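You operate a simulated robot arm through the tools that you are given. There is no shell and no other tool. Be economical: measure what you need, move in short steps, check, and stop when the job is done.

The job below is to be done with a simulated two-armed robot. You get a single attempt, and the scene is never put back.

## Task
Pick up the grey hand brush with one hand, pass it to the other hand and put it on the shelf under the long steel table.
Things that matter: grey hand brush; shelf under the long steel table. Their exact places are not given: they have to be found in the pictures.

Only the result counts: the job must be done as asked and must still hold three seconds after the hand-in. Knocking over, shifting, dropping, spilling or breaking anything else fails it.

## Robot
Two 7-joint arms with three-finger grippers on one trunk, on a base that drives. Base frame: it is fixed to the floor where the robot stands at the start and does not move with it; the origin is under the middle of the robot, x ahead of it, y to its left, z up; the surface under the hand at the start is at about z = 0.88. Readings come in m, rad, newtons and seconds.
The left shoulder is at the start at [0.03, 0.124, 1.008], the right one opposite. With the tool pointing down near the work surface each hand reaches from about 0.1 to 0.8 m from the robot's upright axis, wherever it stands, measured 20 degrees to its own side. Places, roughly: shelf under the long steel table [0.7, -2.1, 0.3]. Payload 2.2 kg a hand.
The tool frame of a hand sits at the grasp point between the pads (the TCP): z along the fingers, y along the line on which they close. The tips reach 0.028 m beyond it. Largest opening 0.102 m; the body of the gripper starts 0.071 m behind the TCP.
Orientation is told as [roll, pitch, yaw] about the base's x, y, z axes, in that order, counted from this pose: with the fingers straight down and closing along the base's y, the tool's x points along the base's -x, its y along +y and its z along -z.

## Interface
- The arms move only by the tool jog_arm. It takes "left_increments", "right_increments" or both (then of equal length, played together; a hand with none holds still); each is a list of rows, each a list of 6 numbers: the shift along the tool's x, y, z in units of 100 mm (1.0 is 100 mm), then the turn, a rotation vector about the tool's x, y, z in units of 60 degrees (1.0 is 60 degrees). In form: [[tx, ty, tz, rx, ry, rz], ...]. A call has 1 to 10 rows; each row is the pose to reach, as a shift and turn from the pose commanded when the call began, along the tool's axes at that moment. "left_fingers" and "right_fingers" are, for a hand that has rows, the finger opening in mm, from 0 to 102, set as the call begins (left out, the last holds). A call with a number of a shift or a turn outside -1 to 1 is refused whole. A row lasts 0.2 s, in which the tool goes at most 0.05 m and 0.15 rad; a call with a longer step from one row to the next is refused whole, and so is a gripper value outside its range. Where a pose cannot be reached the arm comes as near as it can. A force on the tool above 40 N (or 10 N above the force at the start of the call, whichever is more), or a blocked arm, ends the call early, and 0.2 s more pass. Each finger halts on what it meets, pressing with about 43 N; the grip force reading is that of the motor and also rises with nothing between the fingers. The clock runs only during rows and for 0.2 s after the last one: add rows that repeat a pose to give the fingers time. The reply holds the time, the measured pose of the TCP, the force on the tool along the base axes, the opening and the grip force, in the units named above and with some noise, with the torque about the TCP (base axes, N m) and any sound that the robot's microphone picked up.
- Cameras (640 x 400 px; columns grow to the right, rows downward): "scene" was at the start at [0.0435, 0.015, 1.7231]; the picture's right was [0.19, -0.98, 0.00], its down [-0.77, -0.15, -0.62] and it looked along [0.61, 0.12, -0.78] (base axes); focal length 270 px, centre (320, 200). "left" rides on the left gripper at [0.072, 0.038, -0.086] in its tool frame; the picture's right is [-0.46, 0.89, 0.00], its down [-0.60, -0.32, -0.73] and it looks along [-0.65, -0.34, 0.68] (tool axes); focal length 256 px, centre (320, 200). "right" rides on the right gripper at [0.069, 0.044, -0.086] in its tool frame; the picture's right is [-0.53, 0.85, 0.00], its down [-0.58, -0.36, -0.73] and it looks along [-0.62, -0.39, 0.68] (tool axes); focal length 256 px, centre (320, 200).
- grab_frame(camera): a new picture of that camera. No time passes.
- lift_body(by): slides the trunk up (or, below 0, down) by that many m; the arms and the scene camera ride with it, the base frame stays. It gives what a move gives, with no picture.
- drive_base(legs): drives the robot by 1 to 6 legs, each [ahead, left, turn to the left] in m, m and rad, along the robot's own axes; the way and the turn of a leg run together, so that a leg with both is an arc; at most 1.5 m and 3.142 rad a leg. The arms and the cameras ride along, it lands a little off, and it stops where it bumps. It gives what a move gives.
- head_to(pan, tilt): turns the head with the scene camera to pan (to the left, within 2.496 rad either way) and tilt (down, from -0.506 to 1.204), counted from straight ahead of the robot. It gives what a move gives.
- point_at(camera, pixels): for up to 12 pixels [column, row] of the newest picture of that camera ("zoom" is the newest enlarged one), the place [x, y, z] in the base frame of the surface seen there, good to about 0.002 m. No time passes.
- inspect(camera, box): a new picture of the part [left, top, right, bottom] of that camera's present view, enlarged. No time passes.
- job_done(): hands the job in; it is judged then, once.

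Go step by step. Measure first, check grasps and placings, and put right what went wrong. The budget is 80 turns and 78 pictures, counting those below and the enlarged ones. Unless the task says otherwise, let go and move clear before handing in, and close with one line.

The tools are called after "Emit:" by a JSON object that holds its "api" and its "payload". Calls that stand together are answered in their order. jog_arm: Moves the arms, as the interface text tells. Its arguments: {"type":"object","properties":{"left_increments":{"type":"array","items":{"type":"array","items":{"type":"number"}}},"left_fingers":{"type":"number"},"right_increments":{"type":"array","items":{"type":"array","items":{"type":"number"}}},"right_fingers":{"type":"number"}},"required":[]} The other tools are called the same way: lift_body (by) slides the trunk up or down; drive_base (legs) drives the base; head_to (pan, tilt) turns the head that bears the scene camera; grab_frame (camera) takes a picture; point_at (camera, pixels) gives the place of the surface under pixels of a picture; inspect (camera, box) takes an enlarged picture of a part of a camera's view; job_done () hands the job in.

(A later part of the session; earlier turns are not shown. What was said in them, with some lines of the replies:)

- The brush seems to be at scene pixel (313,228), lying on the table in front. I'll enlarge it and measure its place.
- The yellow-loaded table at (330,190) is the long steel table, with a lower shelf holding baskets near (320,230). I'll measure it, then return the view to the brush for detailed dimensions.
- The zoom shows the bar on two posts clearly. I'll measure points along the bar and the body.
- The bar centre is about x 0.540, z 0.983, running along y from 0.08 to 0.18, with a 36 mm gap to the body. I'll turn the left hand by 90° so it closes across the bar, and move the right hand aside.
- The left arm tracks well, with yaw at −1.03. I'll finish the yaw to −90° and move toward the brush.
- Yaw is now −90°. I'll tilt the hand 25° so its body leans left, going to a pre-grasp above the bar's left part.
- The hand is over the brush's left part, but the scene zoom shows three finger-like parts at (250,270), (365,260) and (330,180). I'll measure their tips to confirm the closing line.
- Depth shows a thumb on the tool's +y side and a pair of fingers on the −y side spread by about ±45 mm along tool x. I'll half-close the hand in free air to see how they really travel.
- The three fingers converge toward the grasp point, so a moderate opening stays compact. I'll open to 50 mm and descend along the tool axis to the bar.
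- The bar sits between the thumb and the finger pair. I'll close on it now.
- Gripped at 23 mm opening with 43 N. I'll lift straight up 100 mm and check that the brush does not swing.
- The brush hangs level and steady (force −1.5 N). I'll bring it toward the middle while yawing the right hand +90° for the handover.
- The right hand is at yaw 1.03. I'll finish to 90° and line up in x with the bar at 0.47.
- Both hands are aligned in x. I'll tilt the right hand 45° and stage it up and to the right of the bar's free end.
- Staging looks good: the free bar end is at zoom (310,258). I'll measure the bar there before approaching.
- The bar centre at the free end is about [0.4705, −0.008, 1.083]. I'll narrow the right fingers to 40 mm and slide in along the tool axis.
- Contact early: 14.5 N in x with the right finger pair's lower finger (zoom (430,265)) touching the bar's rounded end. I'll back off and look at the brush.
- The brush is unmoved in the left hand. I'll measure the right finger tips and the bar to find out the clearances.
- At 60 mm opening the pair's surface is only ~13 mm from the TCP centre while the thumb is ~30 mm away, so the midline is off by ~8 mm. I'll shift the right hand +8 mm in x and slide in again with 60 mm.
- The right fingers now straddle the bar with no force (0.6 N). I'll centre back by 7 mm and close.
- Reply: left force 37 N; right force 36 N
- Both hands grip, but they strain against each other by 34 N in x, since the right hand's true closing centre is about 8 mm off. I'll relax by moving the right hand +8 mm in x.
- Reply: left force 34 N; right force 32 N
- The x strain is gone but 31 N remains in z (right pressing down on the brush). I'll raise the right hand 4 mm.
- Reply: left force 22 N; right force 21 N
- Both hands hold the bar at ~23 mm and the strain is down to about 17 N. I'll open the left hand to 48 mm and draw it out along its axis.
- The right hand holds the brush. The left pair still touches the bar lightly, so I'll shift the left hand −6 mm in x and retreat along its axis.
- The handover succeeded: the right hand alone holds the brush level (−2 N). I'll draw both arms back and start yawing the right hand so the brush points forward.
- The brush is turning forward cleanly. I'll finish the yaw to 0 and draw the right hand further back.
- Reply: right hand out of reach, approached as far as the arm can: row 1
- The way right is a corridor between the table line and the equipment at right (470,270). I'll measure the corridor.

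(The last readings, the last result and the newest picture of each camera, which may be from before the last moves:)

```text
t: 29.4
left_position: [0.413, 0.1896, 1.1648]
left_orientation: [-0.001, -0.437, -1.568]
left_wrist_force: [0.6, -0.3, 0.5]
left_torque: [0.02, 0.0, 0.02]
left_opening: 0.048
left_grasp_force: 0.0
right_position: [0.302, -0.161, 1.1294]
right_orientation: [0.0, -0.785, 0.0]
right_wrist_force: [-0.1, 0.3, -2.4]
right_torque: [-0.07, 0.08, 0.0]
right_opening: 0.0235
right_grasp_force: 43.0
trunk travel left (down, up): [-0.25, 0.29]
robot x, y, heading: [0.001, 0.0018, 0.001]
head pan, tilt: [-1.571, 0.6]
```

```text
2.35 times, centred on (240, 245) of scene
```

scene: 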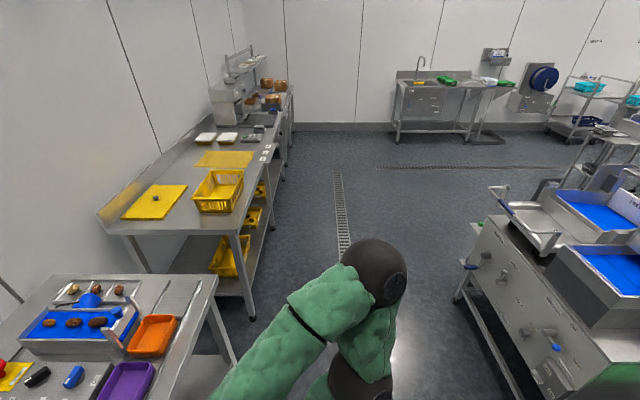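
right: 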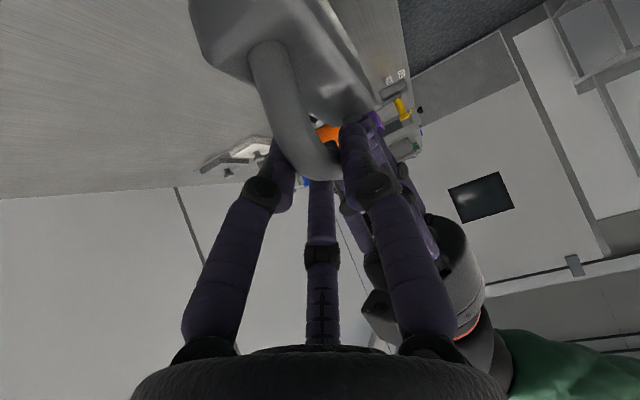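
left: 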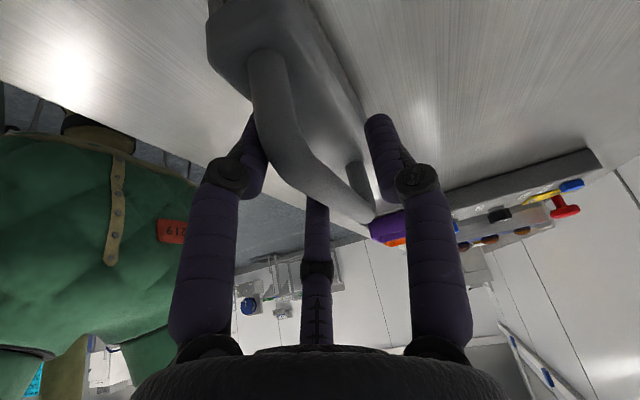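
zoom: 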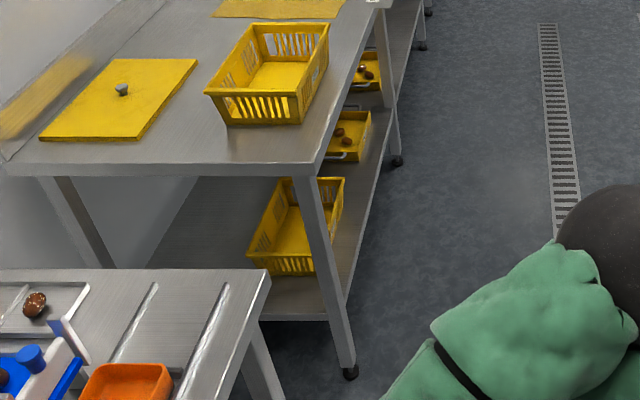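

The corridor is clear from x −0.92 to 0.40. I'll back off 0.3 m and drive 1.4 m to the right, then look at the shelf.

Emit:
{"api": "drive_base", "payload": {"legs": [[-0.3, 0, 0], [0, -1.4, 0]]}}

Emit:
{"api": "head_to", "payload": {"pan": -0.2, "tilt": 0.85}}

Emit:
{"api": "grab_frame", "payload": {"camera": "scene"}}

```text
t: 38.1
left_position: [0.1041, -1.2212, 1.164]
left_orientation: [0.0, -0.437, -1.583]
left_wrist_force: [-0.3, 0.2, -0.2]
left_torque: [0.02, -0.01, -0.02]
left_opening: 0.048
left_grasp_force: 0.0
right_position: [-0.0098, -1.568, 1.1294]
right_orientation: [-0.002, -0.784, -0.012]
right_wrist_force: [-0.1, -0.6, -1.1]
right_torque: [0.0, 0.05, -0.01]
right_opening: 0.0233
right_grasp_force: 43.0
trunk travel left (down, up): [-0.25, 0.29]
robot x, y, heading: [-0.3139, -1.404, -0.009]
head pan, tilt: [-1.571, 0.6]
```

```text
t: 39.6
left_position: [0.1037, -1.2191, 1.1642]
left_orientation: [0.0, -0.437, -1.582]
left_wrist_force: [0.2, 0.6, 0.1]
left_torque: [0.01, -0.01, 0.02]
left_opening: 0.048
left_grasp_force: 0.1
right_position: [-0.0114, -1.5683, 1.1288]
right_orientation: [-0.001, -0.785, -0.01]
right_wrist_force: [-0.7, 0.5, -1.6]
right_torque: [-0.01, 0.09, 0.04]
right_opening: 0.023
right_grasp_force: 43.0
trunk travel left (down, up): [-0.25, 0.29]
robot x, y, heading: [-0.3091, -1.402, -0.008]
head pan, tilt: [-0.201, 0.85]
```

```text
46 pictures are left
```

scene: 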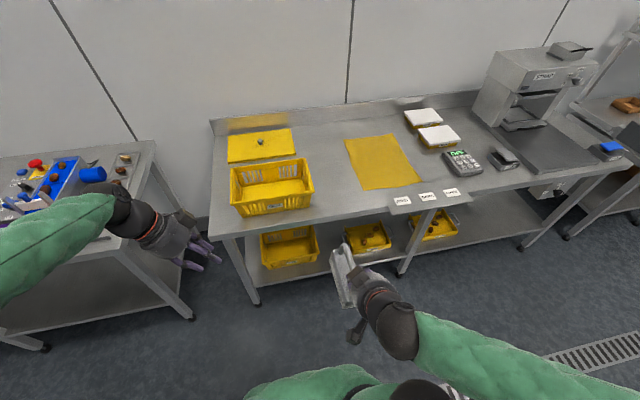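

The shelf holds three yellow trays at (290,247), (367,237) and (435,225), with free shelf to the right around (485,230). I'll measure the free stretch.

Emit:
{"api": "inspect", "payload": {"camera": "scene", "box": [380, 170, 580, 295]}}

Emit:
{"api": "point_at", "payload": {"camera": "scene", "pixels": [[456, 238], [460, 215], [470, 237], [490, 235], [510, 232], [480, 225], [525, 240], [405, 262], [340, 268], [325, 245], [395, 240], [530, 222]]}}

```text
3.20 times, centred on (480, 232) of scene
```

zoom: 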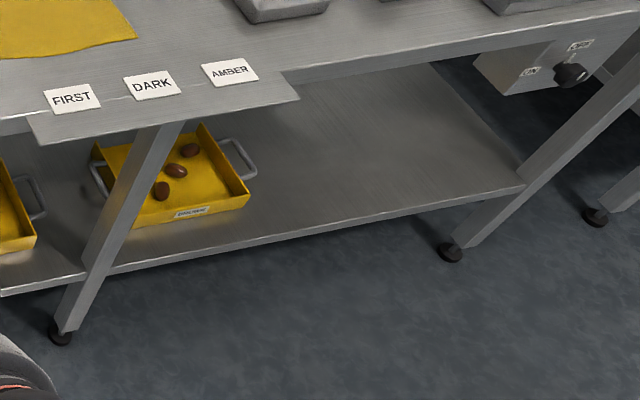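

```text
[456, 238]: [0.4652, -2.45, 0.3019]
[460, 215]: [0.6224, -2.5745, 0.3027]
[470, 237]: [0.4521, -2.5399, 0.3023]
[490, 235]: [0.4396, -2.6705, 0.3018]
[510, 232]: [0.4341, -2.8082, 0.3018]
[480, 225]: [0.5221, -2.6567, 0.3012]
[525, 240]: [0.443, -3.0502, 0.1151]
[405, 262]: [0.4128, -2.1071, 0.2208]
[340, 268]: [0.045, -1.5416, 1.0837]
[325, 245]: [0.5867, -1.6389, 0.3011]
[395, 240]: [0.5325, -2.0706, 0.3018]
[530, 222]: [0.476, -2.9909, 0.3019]
```

Free shelf is at y −2.5 to −2.95, x 0.43 to 0.7, z 0.302. I'll drive right so the right hand faces y ≈ −2.68, and pull the left hand back.

Emit:
{"api": "drive_base", "payload": {"legs": [[0, -1.12, 0.008]]}}

Emit:
{"api": "jog_arm", "payload": {"left_increments": [[0.08, -0.25, -0.04, 0, 0, 0], [0.16, -0.5, -0.08, 0, 0, 0], [0.25, -0.75, -0.12, 0, 0, 0], [0.35, -0.98, -0.17, 0, 0, 0], [0.35, -0.98, -0.17, 0, 0, 0]]}}

Emit:
{"api": "lift_body", "payload": {"by": -0.2}}

Emit:
{"api": "grab_frame", "payload": {"camera": "scene"}}

```text
t: 45.2
left_position: [0.0972, -2.3092, 1.1651]
left_orientation: [-0.001, -0.437, -1.566]
left_wrist_force: [-0.1, 0.3, -0.1]
left_torque: [-0.01, 0.02, -0.01]
left_opening: 0.0482
left_grasp_force: 0.1
right_position: [-0.0122, -2.6576, 1.1282]
right_orientation: [0.001, -0.785, 0.001]
right_wrist_force: [0.5, 0.5, -1.9]
right_torque: [0.01, 0.05, 0.01]
right_opening: 0.0231
right_grasp_force: 43.0
trunk travel left (down, up): [-0.25, 0.29]
robot x, y, heading: [-0.3137, -2.5012, 0.002]
head pan, tilt: [-0.201, 0.85]
```

```text
t: 46.4
left_position: [-0.0018, -2.2685, 1.1671]
left_orientation: [-0.001, -0.437, -1.567]
left_wrist_force: [-1.2, -0.2, 0.0]
left_torque: [0.0, -0.01, -0.01]
left_opening: 0.0481
left_grasp_force: 0.1
right_position: [-0.0129, -2.6578, 1.1297]
right_orientation: [-0.001, -0.785, 0.001]
right_wrist_force: [-0.5, 0.2, -1.4]
right_torque: [-0.03, 0.09, 0.0]
right_opening: 0.0232
right_grasp_force: 43.0
trunk travel left (down, up): [-0.25, 0.29]
robot x, y, heading: [-0.3169, -2.4966, 0.002]
head pan, tilt: [-0.201, 0.85]
```

```text
t: 48.6
left_position: [-0.0024, -2.2692, 0.9668]
left_orientation: [0.0, -0.436, -1.569]
left_wrist_force: [-0.3, 0.2, -0.5]
left_torque: [-0.03, 0.02, 0.0]
left_opening: 0.048
left_grasp_force: 0.0
right_position: [-0.0131, -2.6575, 0.9293]
right_orientation: [0.001, -0.784, 0.004]
right_wrist_force: [0.4, -0.5, -1.2]
right_torque: [-0.03, 0.08, 0.01]
right_opening: 0.0232
right_grasp_force: 43.1
trunk travel left (down, up): [-0.05, 0.49]
robot x, y, heading: [-0.3139, -2.4964, 0.004]
head pan, tilt: [-0.201, 0.85]
```

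```text
44 pictures are left
```

scene: 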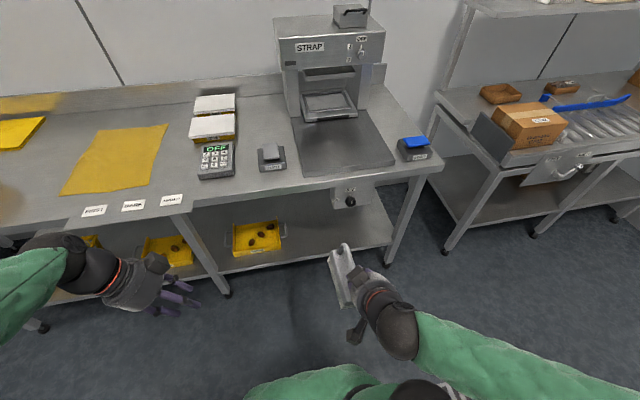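

A control box hangs under the table front at (350,195). I'll measure it and begin to extend the right arm down and forward.

Emit:
{"api": "point_at", "payload": {"camera": "scene", "pixels": [[350, 202], [335, 207], [369, 203], [340, 225], [300, 240], [380, 235], [385, 262], [285, 240], [330, 250], [220, 285]]}}

Emit:
{"api": "jog_arm", "payload": {"right_increments": [[0.1, 0, 0.25, 0, 0, 0], [0.2, 0, 0.5, 0, 0, 0], [0.3, 0, 0.75, 0, 0, 0], [0.4, 0, 1.0, 0, 0, 0], [0.4, 0, 1.0, 0, 0, 0]]}}

```text
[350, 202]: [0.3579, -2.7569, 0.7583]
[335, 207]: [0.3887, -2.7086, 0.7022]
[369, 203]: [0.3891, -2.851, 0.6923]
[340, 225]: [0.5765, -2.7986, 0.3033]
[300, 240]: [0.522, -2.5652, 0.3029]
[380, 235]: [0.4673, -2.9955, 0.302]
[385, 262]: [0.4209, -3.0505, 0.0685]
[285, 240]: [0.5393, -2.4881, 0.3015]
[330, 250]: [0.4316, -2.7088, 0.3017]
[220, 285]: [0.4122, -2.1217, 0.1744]
```

```text
t: 49.8
left_position: [-0.0015, -2.2697, 0.9666]
left_orientation: [0.001, -0.434, -1.567]
left_wrist_force: [-0.8, -0.6, -0.7]
left_torque: [-0.02, -0.02, 0.0]
left_opening: 0.0478
left_grasp_force: 0.1
right_position: [0.0284, -2.6573, 0.8312]
right_orientation: [0.001, -0.783, 0.004]
right_wrist_force: [-0.4, 0.2, -2.5]
right_torque: [-0.04, 0.1, 0.0]
right_opening: 0.0229
right_grasp_force: 43.5
trunk travel left (down, up): [-0.05, 0.49]
robot x, y, heading: [-0.3191, -2.4978, 0.004]
head pan, tilt: [-0.201, 0.85]
```

Box spans y −2.71 to −2.85 down to z 0.69, so I'll aim the brush at y ≈ −2.60, between it and the tray (edge ≈ −2.49). Continuing to lower the arm.

Emit:
{"api": "jog_arm", "payload": {"right_increments": [[0.1, 0, 0.24, 0, 0, 0], [0.2, 0, 0.48, 0, 0, 0], [0.3, 0, 0.72, 0, 0, 0], [0.37, 0, 0.95, 0, 0, 0]]}}

Emit:
{"api": "jog_arm", "payload": {"right_increments": [[0.1, 0, 0.24, 0, 0, 0], [0.2, 0, 0.48, 0, 0, 0], [0.3, 0, 0.72, 0, 0, 0], [0.37, 0, 0.95, 0, 0, 0]]}}

Emit:
{"api": "grab_frame", "payload": {"camera": "scene"}}

```text
t: 50.8
left_position: [-0.002, -2.2695, 0.966]
left_orientation: [0.001, -0.436, -1.567]
left_wrist_force: [0.9, 0.1, -0.5]
left_torque: [0.03, 0.0, -0.04]
left_opening: 0.0484
left_grasp_force: 0.1
right_position: [0.0692, -2.6574, 0.7368]
right_orientation: [0.002, -0.787, 0.001]
right_wrist_force: [-0.4, 0.1, -1.6]
right_torque: [-0.05, 0.03, 0.01]
right_opening: 0.0229
right_grasp_force: 43.0
trunk travel left (down, up): [-0.05, 0.49]
robot x, y, heading: [-0.316, -2.4998, 0.005]
head pan, tilt: [-0.201, 0.85]
```

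```text
t: 51.8
left_position: [-0.0018, -2.2696, 0.9648]
left_orientation: [-0.001, -0.437, -1.567]
left_wrist_force: [0.2, 0.9, 0.4]
left_torque: [-0.03, -0.01, 0.01]
left_opening: 0.0479
left_grasp_force: 0.1
right_position: [0.1112, -2.6586, 0.6432]
right_orientation: [0.001, -0.785, 0.003]
right_wrist_force: [1.3, 0.2, -1.3]
right_torque: [-0.04, 0.09, 0.0]
right_opening: 0.0233
right_grasp_force: 43.0
trunk travel left (down, up): [-0.05, 0.49]
robot x, y, heading: [-0.3165, -2.4977, 0.004]
head pan, tilt: [-0.201, 0.85]
```

```text
43 pictures are left
```

scene: 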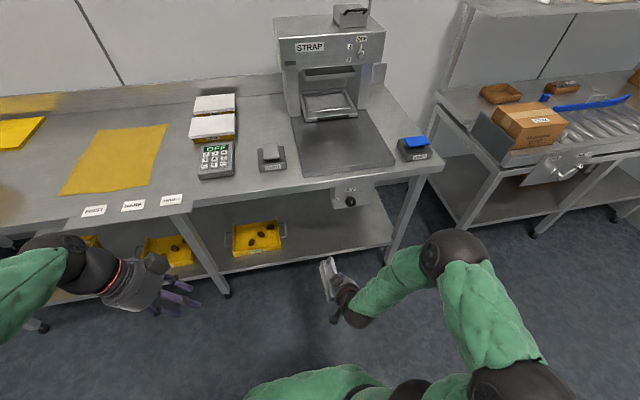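

The elbow now shows at (450,255), to the right and possibly high. I'll measure it, since it must clear the table edge when driving forward.

Emit:
{"api": "point_at", "payload": {"camera": "scene", "pixels": [[440, 240], [425, 260], [400, 265], [380, 285], [455, 235], [360, 305], [328, 268], [480, 300]]}}

```text
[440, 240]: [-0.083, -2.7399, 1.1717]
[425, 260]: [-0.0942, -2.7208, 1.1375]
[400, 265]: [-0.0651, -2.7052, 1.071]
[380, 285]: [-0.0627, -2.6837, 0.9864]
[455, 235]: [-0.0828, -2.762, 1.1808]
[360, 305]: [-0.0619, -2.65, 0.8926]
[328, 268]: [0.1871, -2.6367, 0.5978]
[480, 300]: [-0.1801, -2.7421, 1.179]
```

The elbow is high (z 1.18) with the forearm steep, so a more stretched arm is better for clearing the table edge. I'll lower the trunk the last 50 mm and extend the arm while the robot stays back, shifting to y ≈ −2.60.

Emit:
{"api": "lift_body", "payload": {"by": -0.05}}

Emit:
{"api": "jog_arm", "payload": {"right_increments": [[0.01, 0.15, 0.25, 0, 0, 0], [0.02, 0.3, 0.5, 0, 0, 0], [0.04, 0.45, 0.7, 0, 0, 0], [0.05, 0.57, 0.85, 0, 0, 0]]}}

Emit:
{"api": "jog_arm", "payload": {"right_increments": [[0.01, 0, 0.25, 0, 0, 0], [0.02, 0, 0.5, 0, 0, 0], [0.04, 0, 0.7, 0, 0, 0], [0.05, 0, 0.85, 0, 0, 0], [0.05, 0, 0.85, 0, 0, 0]]}}

Emit:
{"api": "grab_frame", "payload": {"camera": "scene"}}

```text
t: 52.7
left_position: [-0.0022, -2.2701, 0.9159]
left_orientation: [0.0, -0.436, -1.567]
left_wrist_force: [-0.3, 0.2, 0.9]
left_torque: [0.02, -0.02, -0.01]
left_opening: 0.0481
left_grasp_force: 0.0
right_position: [0.1104, -2.6574, 0.5944]
right_orientation: [-0.001, -0.785, 0.003]
right_wrist_force: [0.5, 0.1, -1.9]
right_torque: [-0.04, 0.05, -0.02]
right_opening: 0.0229
right_grasp_force: 43.1
trunk travel left (down, up): [0.0, 0.54]
robot x, y, heading: [-0.3154, -2.4958, 0.004]
head pan, tilt: [-0.201, 0.85]
```

```text
t: 53.7
left_position: [-0.0002, -2.2702, 0.9151]
left_orientation: [-0.001, -0.436, -1.569]
left_wrist_force: [-0.3, -0.7, 0.6]
left_torque: [-0.02, -0.02, 0.0]
left_opening: 0.048
left_grasp_force: 0.0
right_position: [0.1664, -2.6011, 0.53]
right_orientation: [-0.001, -0.786, 0.005]
right_wrist_force: [0.8, -0.5, -1.7]
right_torque: [-0.04, 0.06, -0.02]
right_opening: 0.0226
right_grasp_force: 43.3
trunk travel left (down, up): [0.0, 0.54]
robot x, y, heading: [-0.3176, -2.4984, 0.002]
head pan, tilt: [-0.201, 0.85]
```

```text
t: 54.9
left_position: [-0.0011, -2.2685, 0.916]
left_orientation: [-0.002, -0.437, -1.568]
left_wrist_force: [0.2, -0.2, 0.1]
left_torque: [-0.01, 0.01, -0.01]
left_opening: 0.0478
left_grasp_force: 0.1
right_position: [0.2256, -2.6011, 0.4665]
right_orientation: [-0.001, -0.784, 0.002]
right_wrist_force: [-0.3, -0.3, -1.5]
right_torque: [-0.05, 0.05, -0.01]
right_opening: 0.0229
right_grasp_force: 42.9
trunk travel left (down, up): [0.0, 0.54]
robot x, y, heading: [-0.3132, -2.4958, 0.001]
head pan, tilt: [-0.201, 0.85]
```

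```text
42 pictures are left
```

scene: 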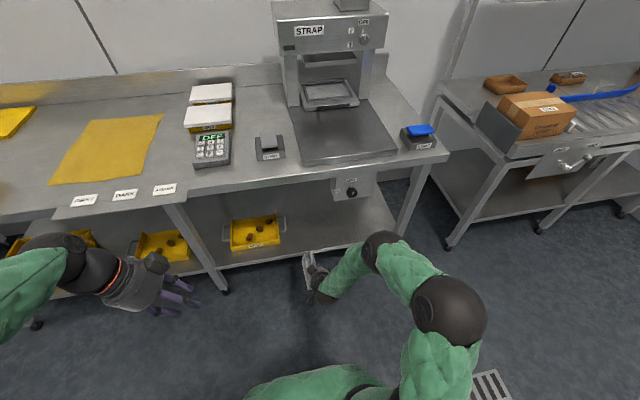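

Brush is at [0.226, −2.601, 0.467], in front of the shelf at clear height. I'll extend 140 mm forward horizontally and check the elbow.

Emit:
{"api": "jog_arm", "payload": {"right_increments": [[-0.2, 0, 0.2, 0, 0, 0], [-0.4, 0, 0.4, 0, 0, 0], [-0.6, 0, 0.6, 0, 0, 0], [-0.8, 0, 0.8, 0, 0, 0], [-1.0, 0, 1.0, 0, 0, 0], [-1.0, 0, 1.0, 0, 0, 0]]}}

Emit:
{"api": "grab_frame", "payload": {"camera": "scene"}}

Emit:
{"api": "point_at", "payload": {"camera": "scene", "pixels": [[380, 240], [360, 255], [340, 280], [400, 270], [325, 295], [445, 290]]}}

Emit:
{"api": "grab_frame", "payload": {"camera": "right"}}

```text
t: 56.3
left_position: [-0.0007, -2.27, 0.9161]
left_orientation: [0.001, -0.438, -1.566]
left_wrist_force: [0.7, 0.7, -0.3]
left_torque: [-0.01, -0.01, 0.0]
left_opening: 0.0482
left_grasp_force: 0.2
right_position: [0.3666, -2.5986, 0.467]
right_orientation: [0.0, -0.787, 0.004]
right_wrist_force: [-0.7, 0.3, -1.4]
right_torque: [-0.06, 0.1, -0.04]
right_opening: 0.0229
right_grasp_force: 43.3
trunk travel left (down, up): [0.0, 0.54]
robot x, y, heading: [-0.317, -2.4999, 0.006]
head pan, tilt: [-0.201, 0.85]
```

```text
41 pictures are left
```

scene: 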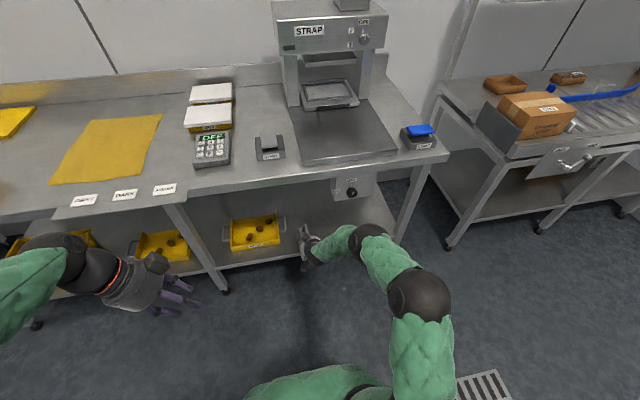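

```text
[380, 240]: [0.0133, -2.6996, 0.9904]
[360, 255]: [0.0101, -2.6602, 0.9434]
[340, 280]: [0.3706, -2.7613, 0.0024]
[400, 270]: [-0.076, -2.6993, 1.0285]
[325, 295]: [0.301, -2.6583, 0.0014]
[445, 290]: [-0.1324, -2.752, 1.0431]
```

```text
40 pictures are left
```

right: 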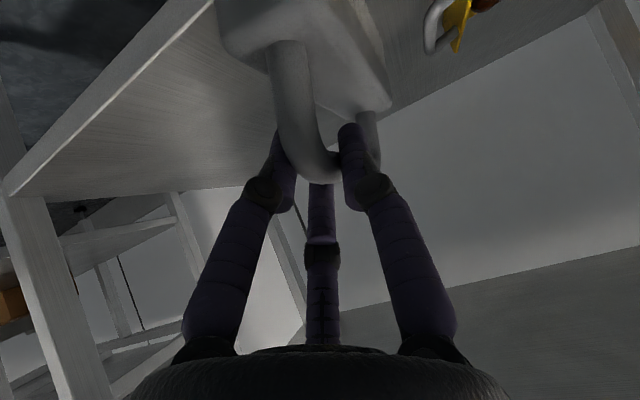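

The elbow is at x≈0.0, well clear of the table edge. I'll extend another 50 mm and drive 0.08 m forward.

Emit:
{"api": "jog_arm", "payload": {"right_increments": [[-0.18, 0, 0.18, 0, 0, 0], [-0.35, 0, 0.35, 0, 0, 0], [-0.35, 0, 0.35, 0, 0, 0]]}}

Emit:
{"api": "drive_base", "payload": {"legs": [[0.08, 0, 0]]}}

Emit:
{"api": "inspect", "payload": {"camera": "scene", "box": [220, 170, 420, 295]}}

Emit:
{"api": "grab_frame", "payload": {"camera": "right"}}

```text
t: 57.1
left_position: [0.0002, -2.2694, 0.9157]
left_orientation: [0.0, -0.436, -1.566]
left_wrist_force: [-0.1, -0.7, 0.8]
left_torque: [-0.02, 0.04, -0.03]
left_opening: 0.0478
left_grasp_force: 0.1
right_position: [0.414, -2.5993, 0.4675]
right_orientation: [-0.001, -0.783, 0.003]
right_wrist_force: [0.0, 0.6, -1.6]
right_torque: [-0.04, 0.04, -0.02]
right_opening: 0.023
right_grasp_force: 42.7
trunk travel left (down, up): [0.0, 0.54]
robot x, y, heading: [-0.3131, -2.5014, -0.001]
head pan, tilt: [-0.201, 0.85]
```

```text
t: 58.1
left_position: [0.0782, -2.2699, 0.9158]
left_orientation: [-0.001, -0.438, -1.566]
left_wrist_force: [0.0, 0.2, -1.2]
left_torque: [0.03, 0.01, 0.0]
left_opening: 0.0481
left_grasp_force: 0.0
right_position: [0.4938, -2.5986, 0.4665]
right_orientation: [0.001, -0.781, 0.003]
right_wrist_force: [-0.4, -0.6, -1.3]
right_torque: [-0.09, 0.05, -0.02]
right_opening: 0.0231
right_grasp_force: 42.8
trunk travel left (down, up): [0.0, 0.54]
robot x, y, heading: [-0.2363, -2.495, -0.001]
head pan, tilt: [-0.201, 0.85]
```

```text
3.20 times, centred on (320, 232) of scene
```

zoom: 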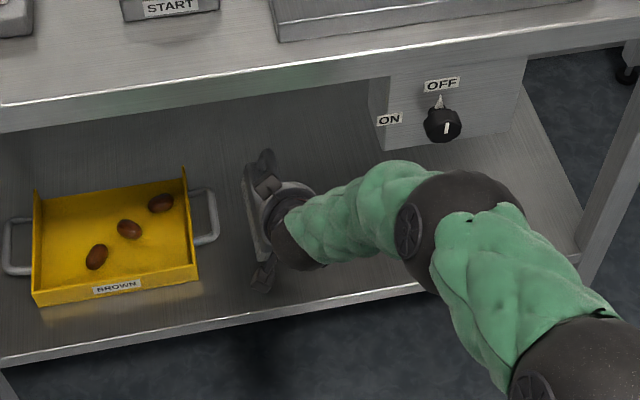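

```text
38 pictures are left
```

right: 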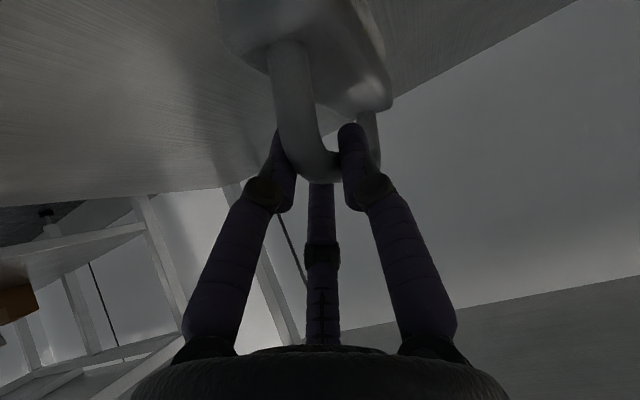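

Brush is over free shelf, with the tray and the control box clear. I'll lower 45 mm.

Emit:
{"api": "jog_arm", "payload": {"right_increments": [[0.1, 0, 0.1, 0, 0, 0], [0.2, 0, 0.2, 0, 0, 0], [0.32, 0, 0.32, 0, 0, 0], [0.32, 0, 0.32, 0, 0, 0]]}}

Emit:
{"api": "grab_frame", "payload": {"camera": "right"}}

Emit:
{"api": "inspect", "payload": {"camera": "scene", "box": [270, 200, 350, 250]}}

```text
t: 59.1
left_position: [0.0773, -2.2692, 0.9162]
left_orientation: [0.0, -0.436, -1.565]
left_wrist_force: [0.4, 0.5, -0.5]
left_torque: [0.0, 0.01, 0.0]
left_opening: 0.0479
left_grasp_force: 0.1
right_position: [0.4944, -2.6002, 0.4221]
right_orientation: [0.002, -0.784, 0.004]
right_wrist_force: [-0.2, -0.1, -1.7]
right_torque: [-0.02, 0.09, 0.01]
right_opening: 0.0228
right_grasp_force: 43.3
trunk travel left (down, up): [0.0, 0.54]
robot x, y, heading: [-0.2384, -2.4984, 0.006]
head pan, tilt: [-0.201, 0.85]
```

```text
37 pictures are left
```

right: 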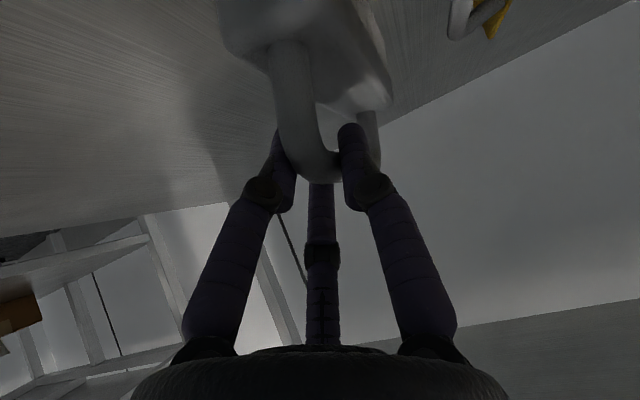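

```text
8.00 times, centred on (310, 225) of scene
```

zoom: 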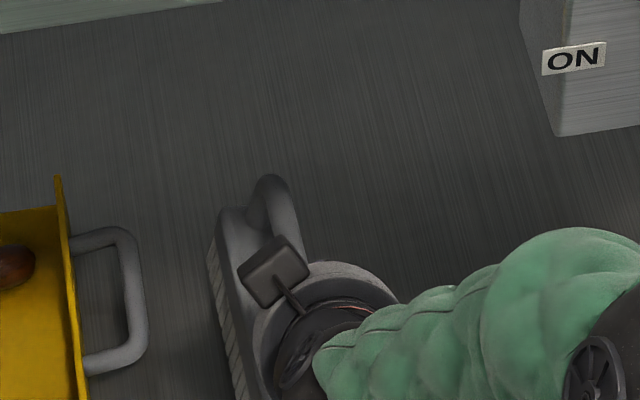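

About 12 mm should remain. I'll lower 10 mm slowly and read the force.

Emit:
{"api": "jog_arm", "payload": {"right_increments": [[0.035, 0, 0.035, 0, 0, 0], [0.07, 0, 0.07, 0, 0, 0], [0.07, 0, 0.07, 0, 0, 0]]}}

Emit:
{"api": "point_at", "payload": {"camera": "zoom", "pixels": [[240, 220], [215, 250], [225, 300], [210, 220], [240, 360]]}}

```text
t: 60.0
left_position: [0.0787, -2.2691, 0.9162]
left_orientation: [0.001, -0.436, -1.565]
left_wrist_force: [0.0, -0.2, -0.4]
left_torque: [-0.02, -0.01, -0.02]
left_opening: 0.0478
left_grasp_force: 0.1
right_position: [0.4922, -2.5997, 0.4131]
right_orientation: [0.0, -0.786, 0.004]
right_wrist_force: [-0.4, 0.4, -2.2]
right_torque: [-0.02, 0.07, -0.02]
right_opening: 0.0232
right_grasp_force: 42.5
trunk travel left (down, up): [0.0, 0.54]
robot x, y, heading: [-0.2356, -2.4953, 0.003]
head pan, tilt: [-0.201, 0.85]
```

```text
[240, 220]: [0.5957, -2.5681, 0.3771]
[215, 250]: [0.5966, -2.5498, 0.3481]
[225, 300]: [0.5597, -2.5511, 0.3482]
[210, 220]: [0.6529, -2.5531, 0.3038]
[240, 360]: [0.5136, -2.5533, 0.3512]
```

No contact yet; the body top reading implies ~8 mm left. I'll lower 7 mm, then check.

Emit:
{"api": "jog_arm", "payload": {"right_increments": [[0.025, 0, 0.025, 0, 0, 0], [0.05, 0, 0.05, 0, 0, 0], [0.05, 0, 0.05, 0, 0, 0]]}}

```text
t: 60.8
left_position: [0.0776, -2.268, 0.9168]
left_orientation: [0.0, -0.436, -1.566]
left_wrist_force: [-1.3, 0.8, 0.0]
left_torque: [0.02, -0.01, -0.01]
left_opening: 0.0481
left_grasp_force: 0.2
right_position: [0.4962, -2.5995, 0.4098]
right_orientation: [-0.002, -0.793, 0.005]
right_wrist_force: [-0.8, -2.7, 21.4]
right_torque: [0.0, 0.83, 0.04]
right_opening: 0.023
right_grasp_force: 42.9
trunk travel left (down, up): [0.0, 0.54]
robot x, y, heading: [-0.2379, -2.4959, 0.008]
head pan, tilt: [-0.201, 0.85]
```

Contact at 21 N: the brush stands on the shelf. I'll ease up 2 mm.

Emit:
{"api": "jog_arm", "payload": {"right_increments": [[-0.018, 0, -0.018, 0, 0, 0], [-0.018, 0, -0.018, 0, 0, 0]]}}

Emit:
{"api": "inspect", "payload": {"camera": "scene", "box": [270, 200, 350, 250]}}

```text
t: 61.4
left_position: [0.0773, -2.2693, 0.916]
left_orientation: [0.001, -0.435, -1.567]
left_wrist_force: [0.1, -0.1, -0.8]
left_torque: [0.02, -0.01, 0.01]
left_opening: 0.0483
left_grasp_force: 0.0
right_position: [0.495, -2.5997, 0.4092]
right_orientation: [-0.002, -0.79, 0.005]
right_wrist_force: [6.7, -4.1, 13.0]
right_torque: [-0.17, -0.21, 0.02]
right_opening: 0.0225
right_grasp_force: 43.0
trunk travel left (down, up): [0.0, 0.54]
robot x, y, heading: [-0.2373, -2.495, 0.004]
head pan, tilt: [-0.201, 0.85]
```

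```text
8.00 times, centred on (310, 225) of scene
```

zoom: 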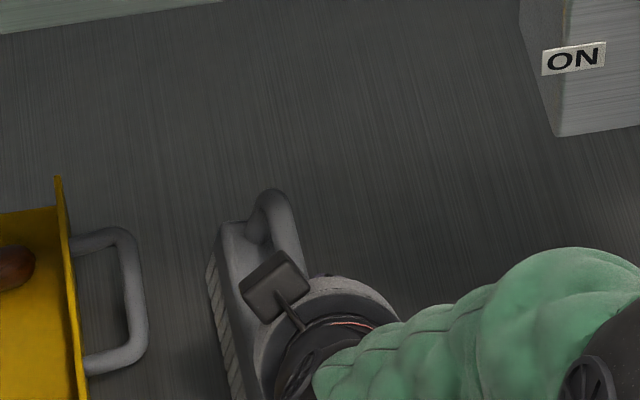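

Brush stands on the shelf with 13 N residual. I'll open the right fingers to 55 mm in place.

Emit:
{"api": "jog_arm", "payload": {"right_increments": [[0, 0, 0, 0, 0, 0], [0, 0, 0, 0, 0, 0], [0, -0.06, 0, 0, 0, 0]], "right_fingers": 60}}

Emit:
{"api": "grab_frame", "payload": {"camera": "right"}}

Emit:
{"api": "inspect", "payload": {"camera": "scene", "box": [270, 200, 350, 250]}}

```text
t: 62.1
left_position: [0.0769, -2.2698, 0.9158]
left_orientation: [0.001, -0.437, -1.565]
left_wrist_force: [-0.1, -0.1, -0.8]
left_torque: [0.02, -0.01, -0.03]
left_opening: 0.0481
left_grasp_force: 0.0
right_position: [0.4923, -2.6044, 0.4068]
right_orientation: [-0.001, -0.784, 0.003]
right_wrist_force: [0.0, -1.0, 0.1]
right_torque: [0.0, 0.02, 0.02]
right_opening: 0.0604
right_grasp_force: 0.5
trunk travel left (down, up): [0.0, 0.54]
robot x, y, heading: [-0.2364, -2.4972, 0.004]
head pan, tilt: [-0.201, 0.85]
```

```text
34 pictures are left
```

right: 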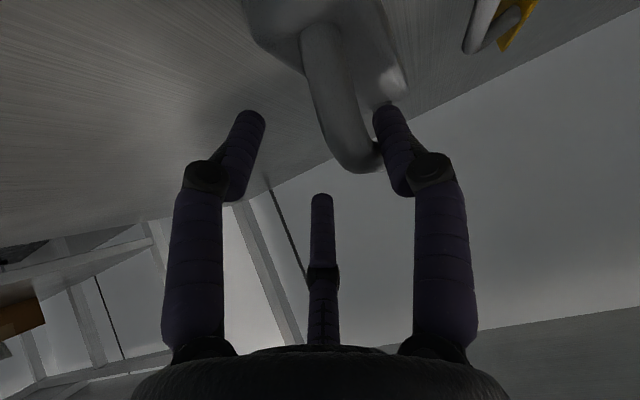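

```text
8.00 times, centred on (310, 225) of scene
```

zoom: 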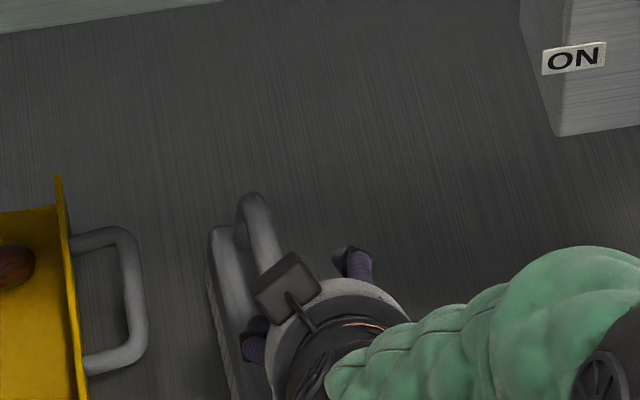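

Fingers are open; in the right view the thumb (390,120) is close to the bar while the pair (245,130) has space. I'll measure to centre before retreating.

Emit:
{"api": "point_at", "payload": {"camera": "right", "pixels": [[245, 130], [232, 190], [322, 230], [345, 140], [330, 60], [390, 130], [400, 165], [362, 160]]}}

```text
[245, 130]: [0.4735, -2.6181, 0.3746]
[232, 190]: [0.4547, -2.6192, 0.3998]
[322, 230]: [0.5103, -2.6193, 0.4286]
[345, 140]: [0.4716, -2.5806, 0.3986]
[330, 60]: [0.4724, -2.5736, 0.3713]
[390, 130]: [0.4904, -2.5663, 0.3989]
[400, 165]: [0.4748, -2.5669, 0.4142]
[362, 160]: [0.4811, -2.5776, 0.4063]
```

The thumb is almost on the bar, with ~27 mm free on the pair side. I'll shift +12 mm in y and then retreat along the tool axis.

Emit:
{"api": "jog_arm", "payload": {"right_increments": [[0, 0.06, 0, 0, 0, 0], [0, 0.12, 0, 0, 0, 0], [0, 0.12, -0.15, 0, 0, 0], [0, 0.12, -0.35, 0, 0, 0], [0, 0.12, -0.6, 0, 0, 0], [0, 0.12, -0.85, 0, 0, 0]]}}

Emit:
{"api": "grab_frame", "payload": {"camera": "right"}}

Emit:
{"api": "inspect", "payload": {"camera": "scene", "box": [250, 190, 378, 270]}}

```text
t: 63.5
left_position: [0.0777, -2.2687, 0.9163]
left_orientation: [0.001, -0.436, -1.566]
left_wrist_force: [0.6, 0.1, 0.3]
left_torque: [0.05, -0.02, -0.01]
left_opening: 0.0478
left_grasp_force: 0.0
right_position: [0.4342, -2.5933, 0.4662]
right_orientation: [0.0, -0.785, 0.003]
right_wrist_force: [-0.1, 0.4, 0.1]
right_torque: [-0.01, -0.02, 0.03]
right_opening: 0.0599
right_grasp_force: 0.1
trunk travel left (down, up): [0.0, 0.54]
robot x, y, heading: [-0.2363, -2.496, 0.001]
head pan, tilt: [-0.201, 0.85]
```

```text
32 pictures are left
```

right: 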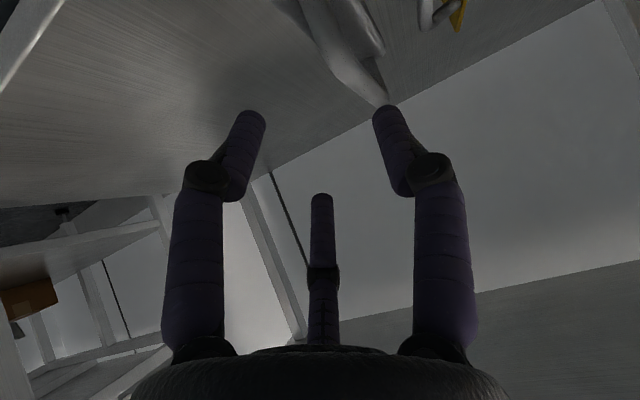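

```text
5.00 times, centred on (314, 230) of scene
```

zoom: 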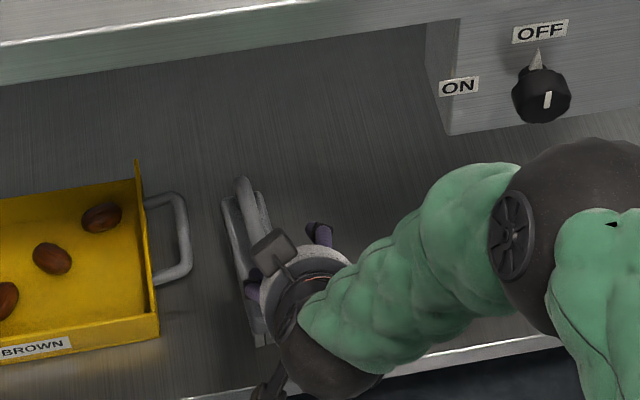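

The hand is clear of the bar. I'll drive back 0.2 m to see how the brush stands.

Emit:
{"api": "drive_base", "payload": {"legs": [[-0.2, 0, 0]]}}

Emit:
{"api": "grab_frame", "payload": {"camera": "right"}}

Emit:
{"api": "inspect", "payload": {"camera": "scene", "box": [270, 150, 350, 200]}}

Emit:
{"api": "grab_frame", "payload": {"camera": "scene"}}

```text
t: 65.1
left_position: [-0.1203, -2.2703, 0.9166]
left_orientation: [-0.001, -0.438, -1.565]
left_wrist_force: [0.3, 0.0, 0.5]
left_torque: [0.02, 0.0, 0.0]
left_opening: 0.0481
left_grasp_force: 0.1
right_position: [0.2362, -2.594, 0.4666]
right_orientation: [0.0, -0.787, 0.004]
right_wrist_force: [-0.5, -0.4, -0.2]
right_torque: [0.01, -0.01, 0.03]
right_opening: 0.06
right_grasp_force: 0.1
trunk travel left (down, up): [0.0, 0.54]
robot x, y, heading: [-0.4344, -2.4987, 0.003]
head pan, tilt: [-0.201, 0.85]
```

```text
30 pictures are left
```

right: 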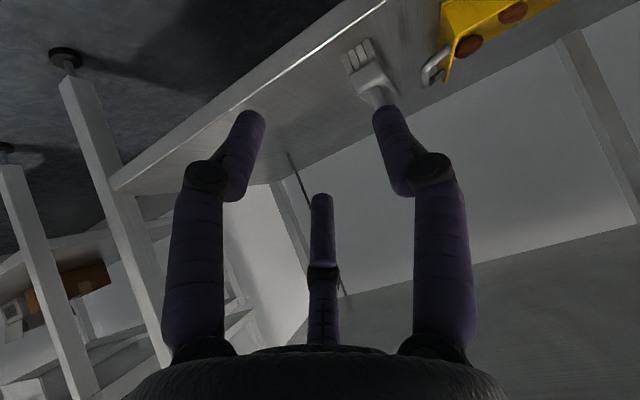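

```text
8.00 times, centred on (310, 175) of scene
```

zoom: 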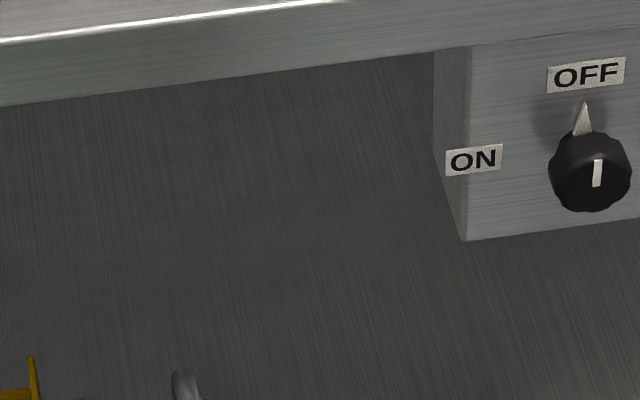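

```text
28 pictures are left
```

scene: 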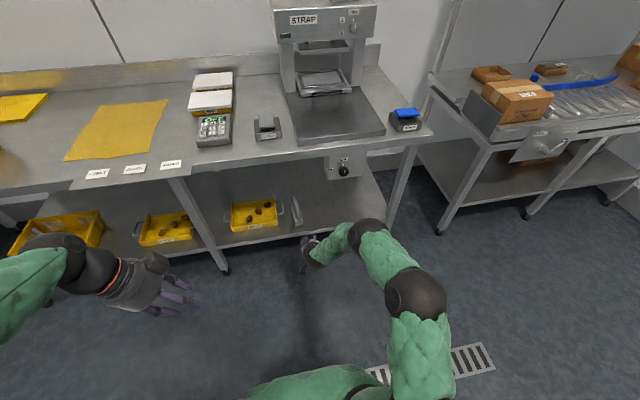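

The brush is visible at (296,212) beside the tray. I'll enlarge it.

Emit:
{"api": "inspect", "payload": {"camera": "scene", "box": [256, 190, 336, 240]}}

Emit:
{"api": "inspect", "payload": {"camera": "right", "box": [310, 10, 470, 110]}}

```text
8.00 times, centred on (296, 215) of scene
```

zoom: 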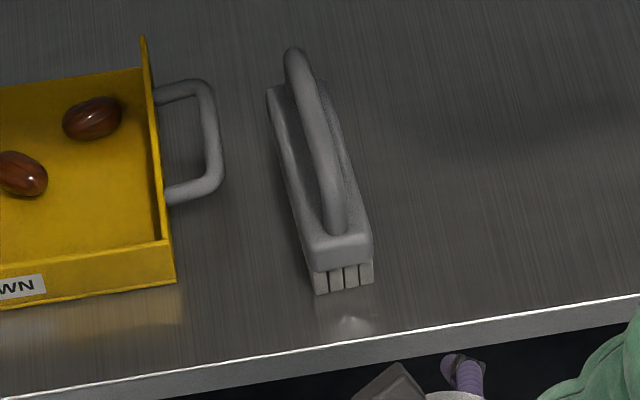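

```text
4.00 times, centred on (390, 60) of right
```

zoom: 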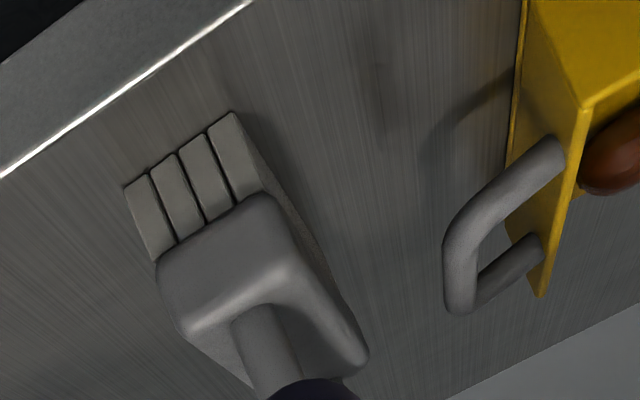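

The enlarged view shows the brush upright on its bristles, fully on the shelf and clear of the tray. Both hands are empty and clear, so I'm handing in.

Emit:
{"api": "job_done", "payload": {}}

```text
The job is handed in.
```

The left hand picked up the grey brush and passed it to the right hand, which put it on the shelf under the long steel table; it was standing upright on its bristles, clear of the trays, when I handed in.
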